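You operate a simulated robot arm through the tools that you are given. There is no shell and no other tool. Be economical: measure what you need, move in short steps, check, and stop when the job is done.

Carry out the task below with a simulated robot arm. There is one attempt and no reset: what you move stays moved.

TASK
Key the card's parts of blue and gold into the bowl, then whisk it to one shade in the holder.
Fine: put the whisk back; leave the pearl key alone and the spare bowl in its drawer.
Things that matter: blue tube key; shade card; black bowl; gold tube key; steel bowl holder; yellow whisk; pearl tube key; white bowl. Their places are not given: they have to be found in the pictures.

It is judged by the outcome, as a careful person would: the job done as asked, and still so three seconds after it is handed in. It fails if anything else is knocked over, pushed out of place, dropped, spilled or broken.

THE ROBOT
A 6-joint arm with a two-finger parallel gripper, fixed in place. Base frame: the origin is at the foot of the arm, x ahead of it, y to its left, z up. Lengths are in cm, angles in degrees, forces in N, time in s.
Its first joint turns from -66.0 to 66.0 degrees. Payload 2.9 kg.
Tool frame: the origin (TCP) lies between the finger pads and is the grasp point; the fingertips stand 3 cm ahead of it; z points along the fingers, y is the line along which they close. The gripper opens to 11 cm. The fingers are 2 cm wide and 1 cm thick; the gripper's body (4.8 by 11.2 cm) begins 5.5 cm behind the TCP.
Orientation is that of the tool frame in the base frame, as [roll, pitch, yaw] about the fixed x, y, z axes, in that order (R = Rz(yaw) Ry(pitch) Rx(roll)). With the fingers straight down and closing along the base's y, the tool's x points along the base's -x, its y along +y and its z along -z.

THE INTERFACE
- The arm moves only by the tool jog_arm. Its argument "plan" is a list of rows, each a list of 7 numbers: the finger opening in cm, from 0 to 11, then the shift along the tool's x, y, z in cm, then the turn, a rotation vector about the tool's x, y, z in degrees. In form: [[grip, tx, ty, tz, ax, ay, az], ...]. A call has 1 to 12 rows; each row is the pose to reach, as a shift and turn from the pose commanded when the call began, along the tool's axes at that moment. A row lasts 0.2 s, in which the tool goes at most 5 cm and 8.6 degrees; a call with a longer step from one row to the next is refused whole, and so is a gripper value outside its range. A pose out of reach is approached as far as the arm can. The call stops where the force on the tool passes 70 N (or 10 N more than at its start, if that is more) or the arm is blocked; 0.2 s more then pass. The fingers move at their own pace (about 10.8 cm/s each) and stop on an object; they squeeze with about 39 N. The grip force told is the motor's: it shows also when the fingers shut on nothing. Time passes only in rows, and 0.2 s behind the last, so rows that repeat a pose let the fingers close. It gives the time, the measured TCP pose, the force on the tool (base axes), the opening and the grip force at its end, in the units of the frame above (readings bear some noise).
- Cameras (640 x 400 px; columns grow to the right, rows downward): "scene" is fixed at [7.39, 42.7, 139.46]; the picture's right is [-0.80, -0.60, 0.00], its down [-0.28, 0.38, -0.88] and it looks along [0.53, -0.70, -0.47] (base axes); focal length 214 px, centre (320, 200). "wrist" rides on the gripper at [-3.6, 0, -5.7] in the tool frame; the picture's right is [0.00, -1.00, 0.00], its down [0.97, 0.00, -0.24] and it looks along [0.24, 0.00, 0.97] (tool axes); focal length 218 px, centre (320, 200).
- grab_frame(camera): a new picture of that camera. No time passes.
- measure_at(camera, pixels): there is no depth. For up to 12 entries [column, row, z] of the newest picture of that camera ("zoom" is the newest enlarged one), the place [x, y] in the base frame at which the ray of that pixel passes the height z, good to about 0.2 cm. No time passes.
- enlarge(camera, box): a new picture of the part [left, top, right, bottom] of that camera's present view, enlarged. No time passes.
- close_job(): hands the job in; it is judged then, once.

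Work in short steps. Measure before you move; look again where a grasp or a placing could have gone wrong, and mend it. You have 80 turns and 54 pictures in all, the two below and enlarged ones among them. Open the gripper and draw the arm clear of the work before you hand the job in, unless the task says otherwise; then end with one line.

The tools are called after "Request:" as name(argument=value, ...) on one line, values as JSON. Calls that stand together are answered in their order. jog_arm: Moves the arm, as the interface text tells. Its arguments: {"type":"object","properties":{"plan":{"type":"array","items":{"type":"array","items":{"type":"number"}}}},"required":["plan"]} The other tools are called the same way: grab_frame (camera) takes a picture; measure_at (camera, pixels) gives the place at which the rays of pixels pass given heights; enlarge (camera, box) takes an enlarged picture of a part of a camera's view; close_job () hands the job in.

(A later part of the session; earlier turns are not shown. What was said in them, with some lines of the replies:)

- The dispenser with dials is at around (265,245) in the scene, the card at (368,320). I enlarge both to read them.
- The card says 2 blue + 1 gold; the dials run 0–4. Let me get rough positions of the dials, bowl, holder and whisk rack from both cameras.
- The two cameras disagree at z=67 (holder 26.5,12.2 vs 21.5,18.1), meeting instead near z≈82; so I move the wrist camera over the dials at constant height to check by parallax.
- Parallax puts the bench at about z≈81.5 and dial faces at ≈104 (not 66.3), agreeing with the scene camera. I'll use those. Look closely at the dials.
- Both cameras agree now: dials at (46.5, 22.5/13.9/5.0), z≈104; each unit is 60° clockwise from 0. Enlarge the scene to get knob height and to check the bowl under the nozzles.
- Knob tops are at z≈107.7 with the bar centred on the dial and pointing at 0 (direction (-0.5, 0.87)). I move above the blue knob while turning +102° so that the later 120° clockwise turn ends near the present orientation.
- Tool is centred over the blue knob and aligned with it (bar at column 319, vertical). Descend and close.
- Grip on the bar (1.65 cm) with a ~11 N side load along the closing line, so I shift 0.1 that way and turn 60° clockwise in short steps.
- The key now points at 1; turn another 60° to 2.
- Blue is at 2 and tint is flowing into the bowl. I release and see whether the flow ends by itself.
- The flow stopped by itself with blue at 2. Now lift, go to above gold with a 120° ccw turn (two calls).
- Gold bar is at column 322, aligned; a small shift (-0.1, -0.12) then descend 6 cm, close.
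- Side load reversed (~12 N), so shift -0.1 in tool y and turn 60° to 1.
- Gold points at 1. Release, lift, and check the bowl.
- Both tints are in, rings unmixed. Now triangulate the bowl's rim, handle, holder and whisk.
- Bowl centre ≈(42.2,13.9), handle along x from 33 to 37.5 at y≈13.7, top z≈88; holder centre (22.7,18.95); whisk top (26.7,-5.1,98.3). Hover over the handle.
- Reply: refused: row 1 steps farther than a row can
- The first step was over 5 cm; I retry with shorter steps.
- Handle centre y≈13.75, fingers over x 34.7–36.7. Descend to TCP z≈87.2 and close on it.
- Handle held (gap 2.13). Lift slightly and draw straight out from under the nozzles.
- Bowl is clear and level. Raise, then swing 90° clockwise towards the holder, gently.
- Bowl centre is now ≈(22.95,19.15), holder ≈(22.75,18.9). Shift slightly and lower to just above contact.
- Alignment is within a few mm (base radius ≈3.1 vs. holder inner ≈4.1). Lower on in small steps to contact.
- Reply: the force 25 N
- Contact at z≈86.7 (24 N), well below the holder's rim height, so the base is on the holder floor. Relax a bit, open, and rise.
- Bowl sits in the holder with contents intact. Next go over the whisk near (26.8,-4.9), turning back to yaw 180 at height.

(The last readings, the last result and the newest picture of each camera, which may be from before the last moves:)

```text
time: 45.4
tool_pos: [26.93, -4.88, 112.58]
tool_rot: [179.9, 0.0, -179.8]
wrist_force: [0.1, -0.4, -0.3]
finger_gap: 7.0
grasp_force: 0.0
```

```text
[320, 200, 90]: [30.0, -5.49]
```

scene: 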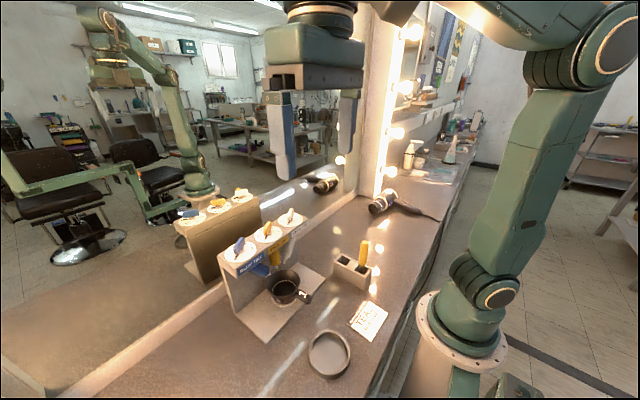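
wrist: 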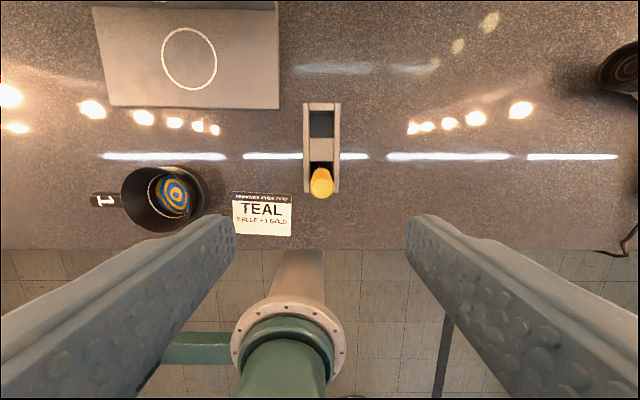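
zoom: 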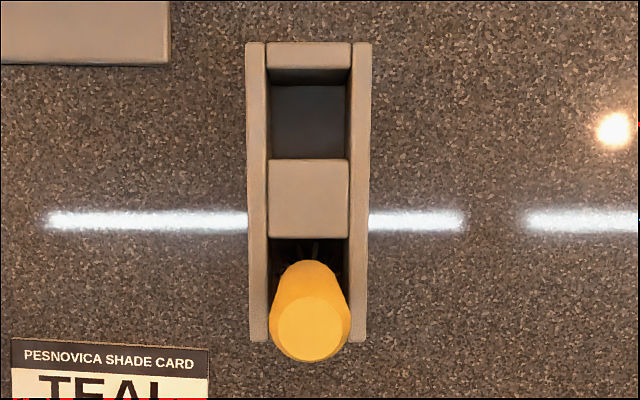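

Whisk handle is at ≈(26.75,-5.05), near vertical, top 98.3. Descend to TCP z≈95 and close.

Request:
jog_arm(plan=[[6, 0.1, -0.15, 4.5, 0, 0, 0], [6, 0.1, -0.15, 9, 0, 0, 0], [6, 0.1, -0.15, 13, 0, 0, 0], [6, 0.1, -0.15, 16, 0, 0, 0], [6, 0.1, -0.15, 17.6, 0, 0, 0], [0, 0.1, -0.15, 17.6, 0, 0, 0], [0, 0.1, -0.15, 17.6, 0, 0, 0], [0, 0.1, -0.15, 17.6, 0, 0, 0]])

Request:
enlarge(camera="scene", box=[310, 200, 420, 300])

```text
time: 47.2
tool_pos: [26.84, -5.19, 94.95]
tool_rot: [180.0, 0.0, -180.0]
wrist_force: [0.7, -0.2, -0.6]
finger_gap: 2.22
grasp_force: 39.1
```

```text
4.00 times, centred on (365, 250) of scene
```

zoom: 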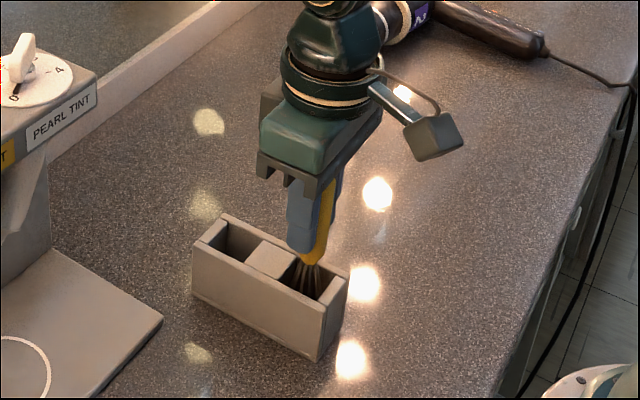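

Gripped (2.22). Lift straight up 11 cm and look at the whisk's length.

Request:
jog_arm(plan=[[0, 0, 0, -1, 0, 0, 0], [0, 0, 0, -3, 0, 0, 0], [0, 0, 0, -5, 0, 0, 0], [0, 0, 0, -8, 0, 0, 0], [0, 0, 0, -11, 0, 0, 0], [0, 0, 0, -11, 0, 0, 0]])

Request:
enlarge(camera="scene", box=[310, 180, 420, 280])

```text
time: 48.6
tool_pos: [26.88, -4.66, 105.91]
tool_rot: [179.9, 0.0, -180.0]
wrist_force: [-0.2, 0.2, -0.2]
finger_gap: 2.23
grasp_force: 39.2
```

```text
4.00 times, centred on (365, 230) of scene
```

zoom: 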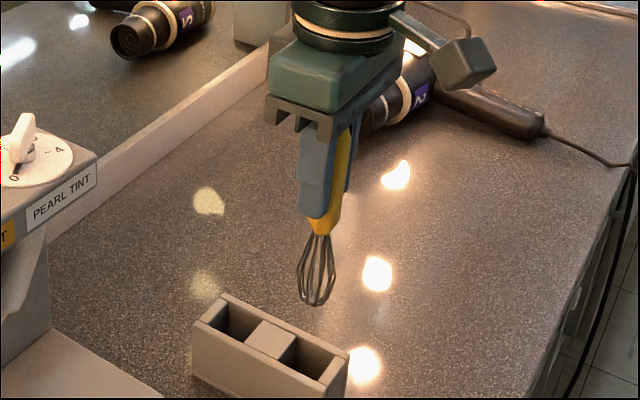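

Request:
measure_at(camera="zoom", pixels=[[314, 305, 92], [314, 305, 94], [314, 305, 96], [320, 235, 100], [320, 235, 102], [320, 218, 103], [299, 265, 96], [335, 265, 96]])

```text
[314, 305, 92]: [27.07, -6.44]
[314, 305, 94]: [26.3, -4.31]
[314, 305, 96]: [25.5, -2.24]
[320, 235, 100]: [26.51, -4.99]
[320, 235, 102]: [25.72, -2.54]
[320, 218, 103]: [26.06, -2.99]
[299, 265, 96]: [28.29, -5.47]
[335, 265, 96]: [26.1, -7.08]
```

Whisk reaches 12.5 cm below the TCP, radius ≈1.4. Carry it above the bowl at (22.8,18.8).

Request:
jog_arm(plan=[[0, 0.3, 2, -1, 0, 0, 0], [0, 0.8, 5, -1, 0, 0, 0], [0, 1.4, 8.5, -1, 0, 0, 0], [0, 2, 12, -1, 0, 0, 0], [0, 2.6, 15.5, -1, 0, 0, 0], [0, 3.3, 19, -1, 0, 0, 0], [0, 3.9, 22, -1, 0, 0, 0], [0, 4.05, 23.6, -1, 0, 0, 0], [0, 4.05, 23.6, -1, 0, 0, 0]])

Request:
grab_frame(camera="wrist")

Request:
enlarge(camera="scene", box=[270, 280, 400, 390])

```text
time: 50.6
tool_pos: [22.62, 18.85, 106.93]
tool_rot: [179.9, 0.0, -179.9]
wrist_force: [0.7, 0.3, -0.5]
finger_gap: 2.25
grasp_force: 38.9
```

```text
14 pictures are left
```

wrist: 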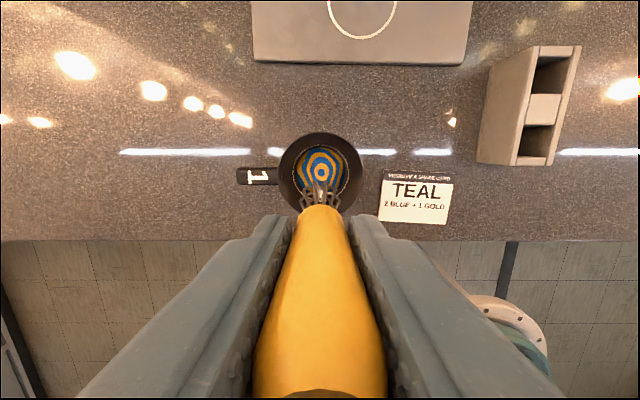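

```text
3.64 times, centred on (335, 335) of scene
```

zoom: 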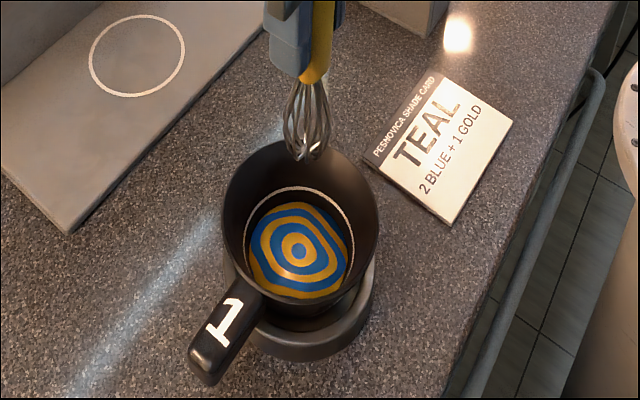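

Request:
measure_at(camera="wrist", pixels=[[320, 132, 88.3], [278, 170, 88.3], [363, 170, 88.3], [321, 172, 83.2], [293, 165, 84], [348, 165, 84]])

Request:
measure_at(camera="zoom", pixels=[[297, 248, 83.2], [222, 210, 88.3], [378, 215, 88.3], [243, 245, 84], [354, 245, 84]])

```text
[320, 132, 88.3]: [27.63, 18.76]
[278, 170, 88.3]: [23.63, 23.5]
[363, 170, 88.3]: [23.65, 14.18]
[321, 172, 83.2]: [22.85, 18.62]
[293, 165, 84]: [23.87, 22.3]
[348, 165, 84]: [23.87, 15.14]
```

```text
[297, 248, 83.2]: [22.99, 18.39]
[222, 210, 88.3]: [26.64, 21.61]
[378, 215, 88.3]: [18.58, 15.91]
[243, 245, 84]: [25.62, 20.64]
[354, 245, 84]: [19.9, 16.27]
```

Bowl centre ≈(22.87,18.7). Lower the whisk into it, slowly at the end.

Request:
jog_arm(plan=[[0, -0.12, 0, 2, 0, 0, 0], [0, -0.12, 0, 4.5, 0, 0, 0], [0, -0.12, 0, 7, 0, 0, 0], [0, -0.12, 0, 9, 0, 0, 0], [0, -0.12, 0, 10.3, 0, 0, 0], [0, -0.12, 0, 10.9, 0, 0, 0], [0, -0.12, 0, 11.3, 0, 0, 0], [0, -0.12, 0, 11.3, 0, 0, 0]])

Request:
enlarge(camera="scene", box=[270, 280, 400, 390])

```text
time: 52.4
tool_pos: [22.97, 18.79, 95.55]
tool_rot: [179.8, 0.1, -179.9]
wrist_force: [-1.2, 0.1, -0.2]
finger_gap: 2.24
grasp_force: 38.9
```

```text
3.64 times, centred on (335, 335) of scene
```

zoom: 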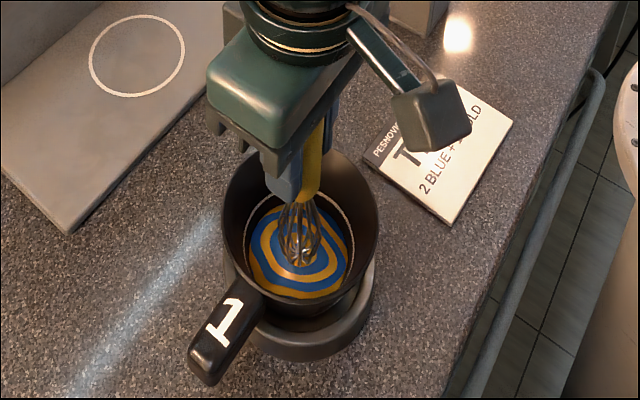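

The tip is in the mix. Lower 0.3 and stir in circles of 1.3 cm radius.

Request:
jog_arm(plan=[[0, 0, 0, 0.3, 0, 0, 0], [0, 1.2, 0, 0.3, 0, 0, 0], [0, 0.85, 0.85, 0.3, 0, 0, 0], [0, 0, 1.2, 0.3, 0, 0, 0], [0, -0.85, 0.85, 0.3, 0, 0, 0], [0, -1.2, 0, 0.3, 0, 0, 0], [0, -0.85, -0.85, 0.3, 0, 0, 0], [0, 0, -1.2, 0.3, 0, 0, 0], [0, 0.85, -0.85, 0.3, 0, 0, 0], [0, 1.2, 0, 0.3, 0, 0, 0], [0, 0.6, 0, 0.3, 0, 0, 0], [0, 0, 0, 0.3, 0, 0, 0]])

Request:
enlarge(camera="scene", box=[270, 280, 400, 390])

```text
time: 55.0
tool_pos: [22.88, 18.8, 95.39]
tool_rot: [179.9, -0.1, -180.0]
wrist_force: [0.6, 0.6, -0.1]
finger_gap: 2.25
grasp_force: 39.8
```

```text
3.64 times, centred on (335, 335) of scene
```

zoom: 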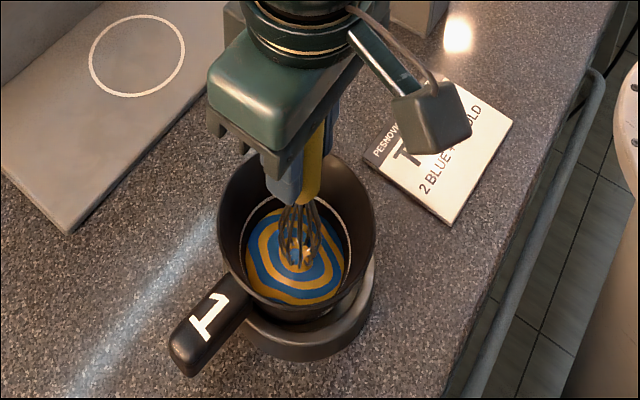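

The bowl shifted slightly in the holder (handle end moved ~15 px), so I use a smaller 0.8 cm circle and check mixing.

Request:
jog_arm(plan=[[0, 0.8, 0, 0, 0, 0, 0], [0, 0.4, 0.7, 0, 0, 0, 0], [0, -0.4, 0.7, 0, 0, 0, 0], [0, -0.8, 0, 0, 0, 0, 0], [0, -0.4, -0.7, 0, 0, 0, 0], [0, 0.4, -0.7, 0, 0, 0, 0], [0, 0.8, 0, 0, 0, 0, 0], [0, 0.4, 0.7, 0, 0, 0, 0], [0, -0.4, 0.7, 0, 0, 0, 0], [0, -0.8, 0, 0, 0, 0, 0], [0, -0.4, -0.7, 0, 0, 0, 0], [0, 0.4, -0.7, 0, 0, 0, 0]])

Request:
enlarge(camera="scene", box=[270, 280, 400, 390])

```text
time: 57.6
tool_pos: [22.62, 17.89, 95.35]
tool_rot: [180.0, 0.0, 179.9]
wrist_force: [1.3, 0.1, 2.5]
finger_gap: 2.24
grasp_force: 39.7
```

```text
3.64 times, centred on (335, 335) of scene
```

zoom: 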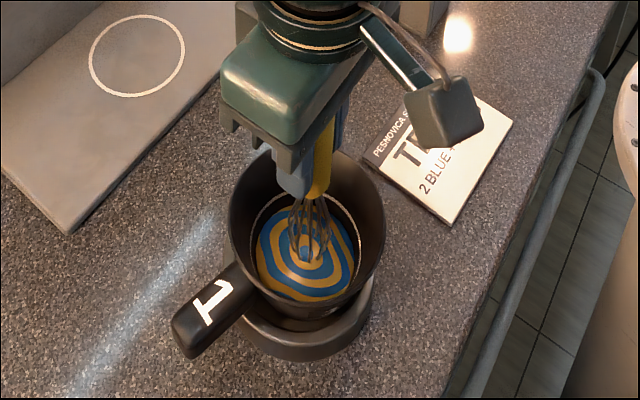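

The bowl follows the whisk (slight floor contact, +2.5 N), while the colours are starting to blend. Raise 0.4 cm and stir about the bowl's present centre.

Request:
jog_arm(plan=[[0, -0.1, 0.4, -0.4, 0, 0, 0], [0, 0.8, 0.4, -0.4, 0, 0, 0], [0, 0.35, 1.2, -0.4, 0, 0, 0], [0, -0.55, 1.2, -0.4, 0, 0, 0], [0, -1, 0.4, -0.4, 0, 0, 0], [0, -0.55, -0.4, -0.4, 0, 0, 0], [0, 0.35, -0.4, -0.4, 0, 0, 0], [0, 0.8, 0.4, -0.4, 0, 0, 0], [0, 0.35, 1.2, -0.4, 0, 0, 0], [0, -0.55, 1.2, -0.4, 0, 0, 0], [0, -1, 0.4, -0.4, 0, 0, 0], [0, -0.1, 0.4, -0.4, 0, 0, 0]])

Request:
enlarge(camera="scene", box=[270, 280, 400, 390])

```text
time: 60.2
tool_pos: [22.64, 18.4, 95.68]
tool_rot: [179.9, 0.0, 180.0]
wrist_force: [0.1, -0.2, -1.4]
finger_gap: 2.25
grasp_force: 38.5
```

```text
3.64 times, centred on (335, 335) of scene
```

zoom: 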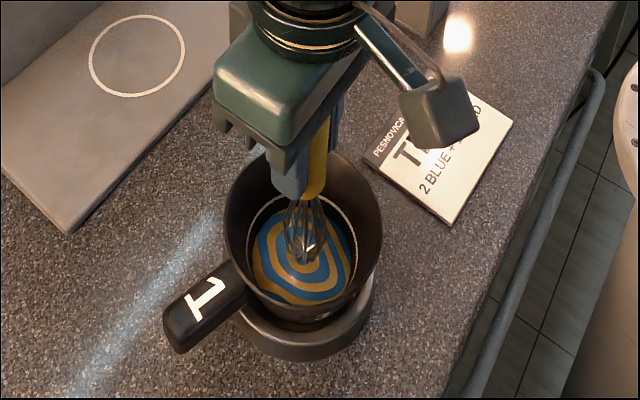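

Colours are converging. Continue: several turns at the same depth with alternating sense, then check.

Request:
jog_arm(plan=[[0, 0.9, 0, 0, 0, 0, 0], [0, 0.45, -0.8, 0, 0, 0, 0], [0, -0.45, -0.8, 0, 0, 0, 0], [0, -0.9, 0, 0, 0, 0, 0], [0, -0.45, 0.8, 0, 0, 0, 0], [0, 0.45, 0.8, 0, 0, 0, 0], [0, 0.9, 0, 0, 0, 0, 0], [0, 0.45, -0.8, 0, 0, 0, 0], [0, -0.45, -0.8, 0, 0, 0, 0], [0, -0.9, 0, 0, 0, 0, 0], [0, -0.45, 0.8, 0, 0, 0, 0], [0, 0, 0, 0, 0, 0, 0]])

Request:
jog_arm(plan=[[0, 0.9, 0, 0, 0, 0, 0], [0, 0.45, -0.8, 0, 0, 0, 0], [0, -0.45, -0.8, 0, 0, 0, 0], [0, -0.9, 0, 0, 0, 0, 0], [0, -0.45, 0.8, 0, 0, 0, 0], [0, 0.45, 0.8, 0, 0, 0, 0], [0, 0.9, 0, 0, 0, 0, 0], [0, 0.45, -0.8, 0, 0, 0, 0], [0, -0.45, -0.8, 0, 0, 0, 0], [0, -0.9, 0, 0, 0, 0, 0], [0, -0.45, 0.8, 0, 0, 0, 0], [0, 0, 0, 0, 0, 0, 0]])

Request:
enlarge(camera="scene", box=[270, 280, 400, 390])

```text
time: 62.8
tool_pos: [22.61, 18.32, 95.69]
tool_rot: [179.8, 0.0, -180.0]
wrist_force: [0.0, 0.0, -1.0]
finger_gap: 2.27
grasp_force: 38.7
```

```text
time: 65.4
tool_pos: [22.8, 18.54, 95.72]
tool_rot: [179.9, 0.0, -179.9]
wrist_force: [0.4, 0.3, 0.2]
finger_gap: 2.22
grasp_force: 39.4
```

```text
3.64 times, centred on (335, 335) of scene
```

zoom: 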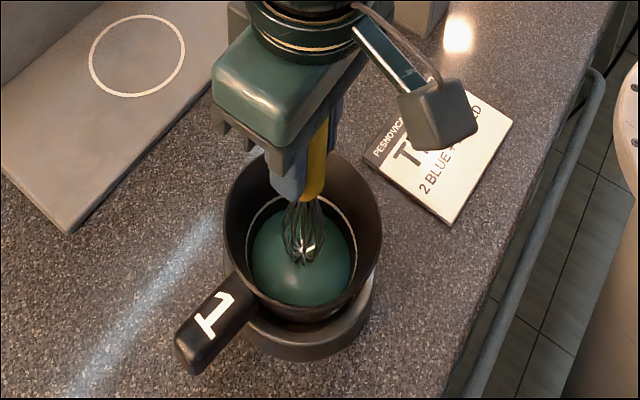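

Even teal now. Lift the whisk straight up and pause over the bowl for drips.

Request:
jog_arm(plan=[[0, 0, 0, -1, 0, 0, 0], [0, 0, 0, -2.2, 0, 0, 0], [0, 0, 0, -3.5, 0, 0, 0], [0, 0, 0, -3.5, 0, 0, 0], [0, 0, 0, -3.5, 0, 0, 0], [0, 0, 0, -3.5, 0, 0, 0], [0, 0, 0, -6, 0, 0, 0], [0, 0, 0, -9, 0, 0, 0], [0, 0, 0, -11.2, 0, 0, 0], [0, 0, 0, -11.2, 0, 0, 0]])

Request:
enlarge(camera="scene", box=[270, 270, 400, 390])

```text
time: 67.6
tool_pos: [22.62, 18.36, 106.9]
tool_rot: [179.9, 0.1, 180.0]
wrist_force: [-0.3, 0.5, 0.2]
finger_gap: 2.23
grasp_force: 38.6
```

```text
3.33 times, centred on (335, 330) of scene
```

zoom: 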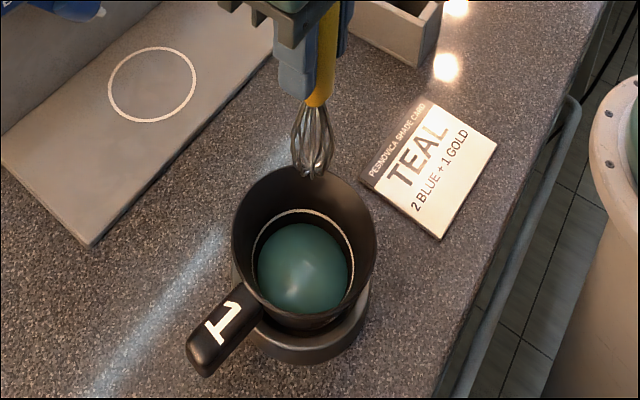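

Return the whisk above its slot using the exact reverse offsets.

Request:
jog_arm(plan=[[0, -0.4, -2, 0, 0, 0, 0], [0, -1, -5, 0, 0, 0, 0], [0, -1.7, -8.5, 0, 0, 0, 0], [0, -2.4, -12, 0, 0, 0, 0], [0, -3, -15.5, 0, 0, 0, 0], [0, -3.6, -19, 0, 0, 0, 0], [0, -4.1, -22, 0, 0, 0, 0], [0, -4.23, -23.3, 0, 0, 0, 0], [0, -4.23, -23.3, 0, 0, 0, 0]])

Request:
grab_frame(camera="wrist")

Request:
enlarge(camera="scene", box=[310, 180, 420, 280])

```text
time: 69.6
tool_pos: [26.86, -4.85, 106.87]
tool_rot: [179.9, 0.0, -180.0]
wrist_force: [0.0, 1.0, -0.2]
finger_gap: 2.24
grasp_force: 39.1
```

```text
6 pictures are left
```

wrist: 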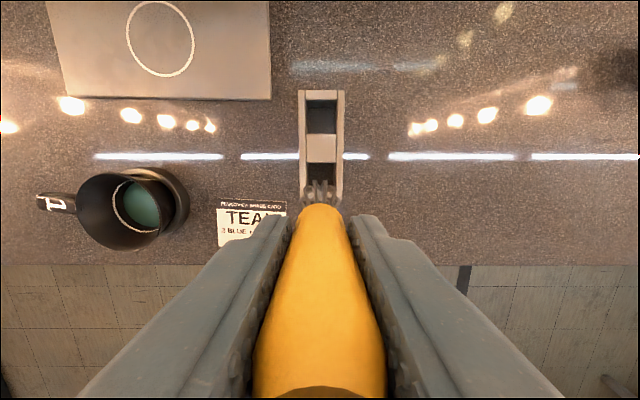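

```text
4.00 times, centred on (365, 230) of scene
```

zoom: 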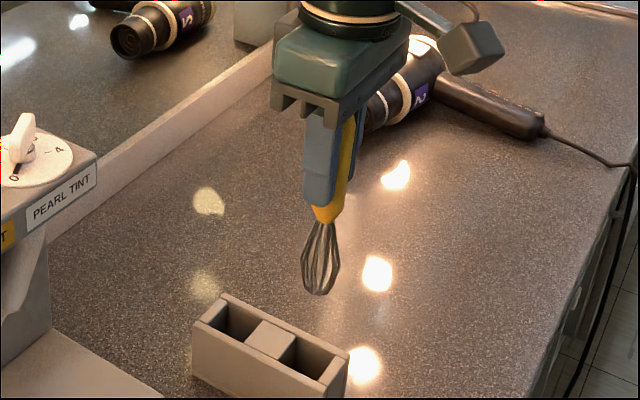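

Aligned with the front slot; lower in, slower in the slot.

Request:
jog_arm(plan=[[0, 0, 0, 3, 0, 0, 0], [0, 0, 0, 6, 0, 0, 0], [0, 0, 0, 7.5, 0, 0, 0], [0, 0, 0, 8.5, 0, 0, 0], [0, 0, 0, 9.5, 0, 0, 0], [0, 0, 0, 10.5, 0, 0, 0], [0, 0, 0, 11.3, 0, 0, 0], [0, 0, 0, 11.8, 0, 0, 0], [0, 0, 0, 11.8, 0, 0, 0]])

Request:
enlarge(camera="scene", box=[310, 200, 420, 300])

```text
time: 71.6
tool_pos: [26.73, -4.81, 95.05]
tool_rot: [179.9, 0.0, -180.0]
wrist_force: [-0.3, 0.1, -0.5]
finger_gap: 2.24
grasp_force: 39.3
```

```text
4.00 times, centred on (365, 250) of scene
```

zoom: 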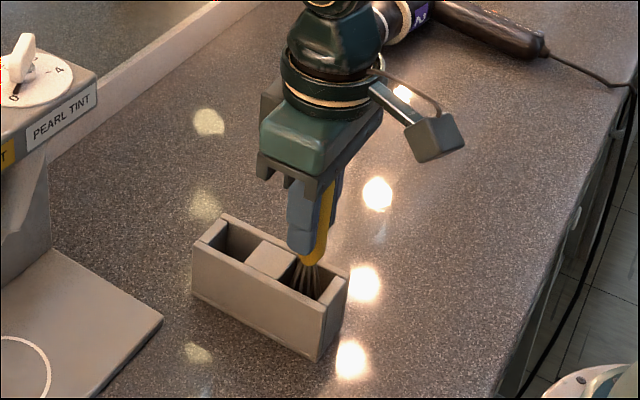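

Request:
jog_arm(plan=[[0, 0, 0, 0.2, 0, 0, 0], [0, 0, 0, 0.2, 0, 0, 0]])

```text
time: 72.2
tool_pos: [26.75, -4.76, 94.93]
tool_rot: [179.9, 0.0, 180.0]
wrist_force: [-0.6, -0.3, 1.1]
finger_gap: 2.23
grasp_force: 38.8
```

Back at the original grasp height with light contact. Open, rise clear.

Request:
jog_arm(plan=[[3, 0, 0, 0, 0, 0, 0], [5, 0, 0, 0, 0, 0, 0], [6, 0, 0, 0, 0, 0, 0], [6, 0, 0, -3, 0, 0, 0], [6, 0, 0, -7, 0, 0, 0], [6, 0, 0, -11, 0, 0, 0], [6, 0, 0, -15, 0, 0, 0], [6, 0, 0, -19, 0, 0, 0], [6, 0, 0, -23, 0, 0, 0], [6, 0, 0, -27, 0, 0, 0], [6, 0, 0, -27, 0, 0, 0]])

Request:
enlarge(camera="scene", box=[200, 180, 440, 390])

Request:
enlarge(camera="wrist", box=[100, 20, 420, 240])

```text
time: 74.6
tool_pos: [26.99, -4.86, 121.92]
tool_rot: [179.9, 0.1, 179.9]
wrist_force: [-0.2, -0.5, 1.0]
finger_gap: 5.97
grasp_force: 0.0
```

```text
1.90 times, centred on (320, 285) of scene
```

zoom: 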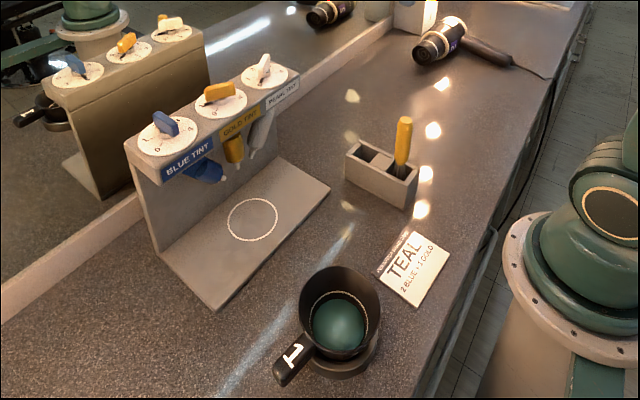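

```text
1.82 times, centred on (260, 130) of wrist
```

zoom: 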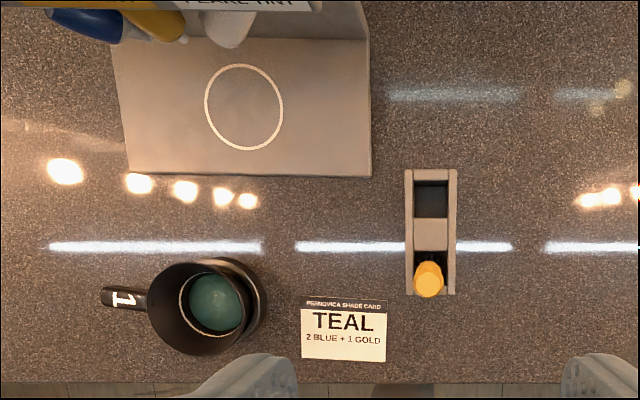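

The bowl of even teal stands in the holder, the whisk is back in its slot, pearl is untouched at 0 and the arm is clear. Hand in.

Request:
close_job()

```text
The job is handed in.
```

I keyed 2 parts blue and 1 part gold into the black bowl, set it in the steel holder and whisked it to one even teal, as the card asks. The whisk is back in its slot, and the pearl key and spare bowl were left alone. The bowl slid slightly inside the holder during whisking, but nothing spilled in the final pictures. The blue and gold keys are still turned to 2 and 1.
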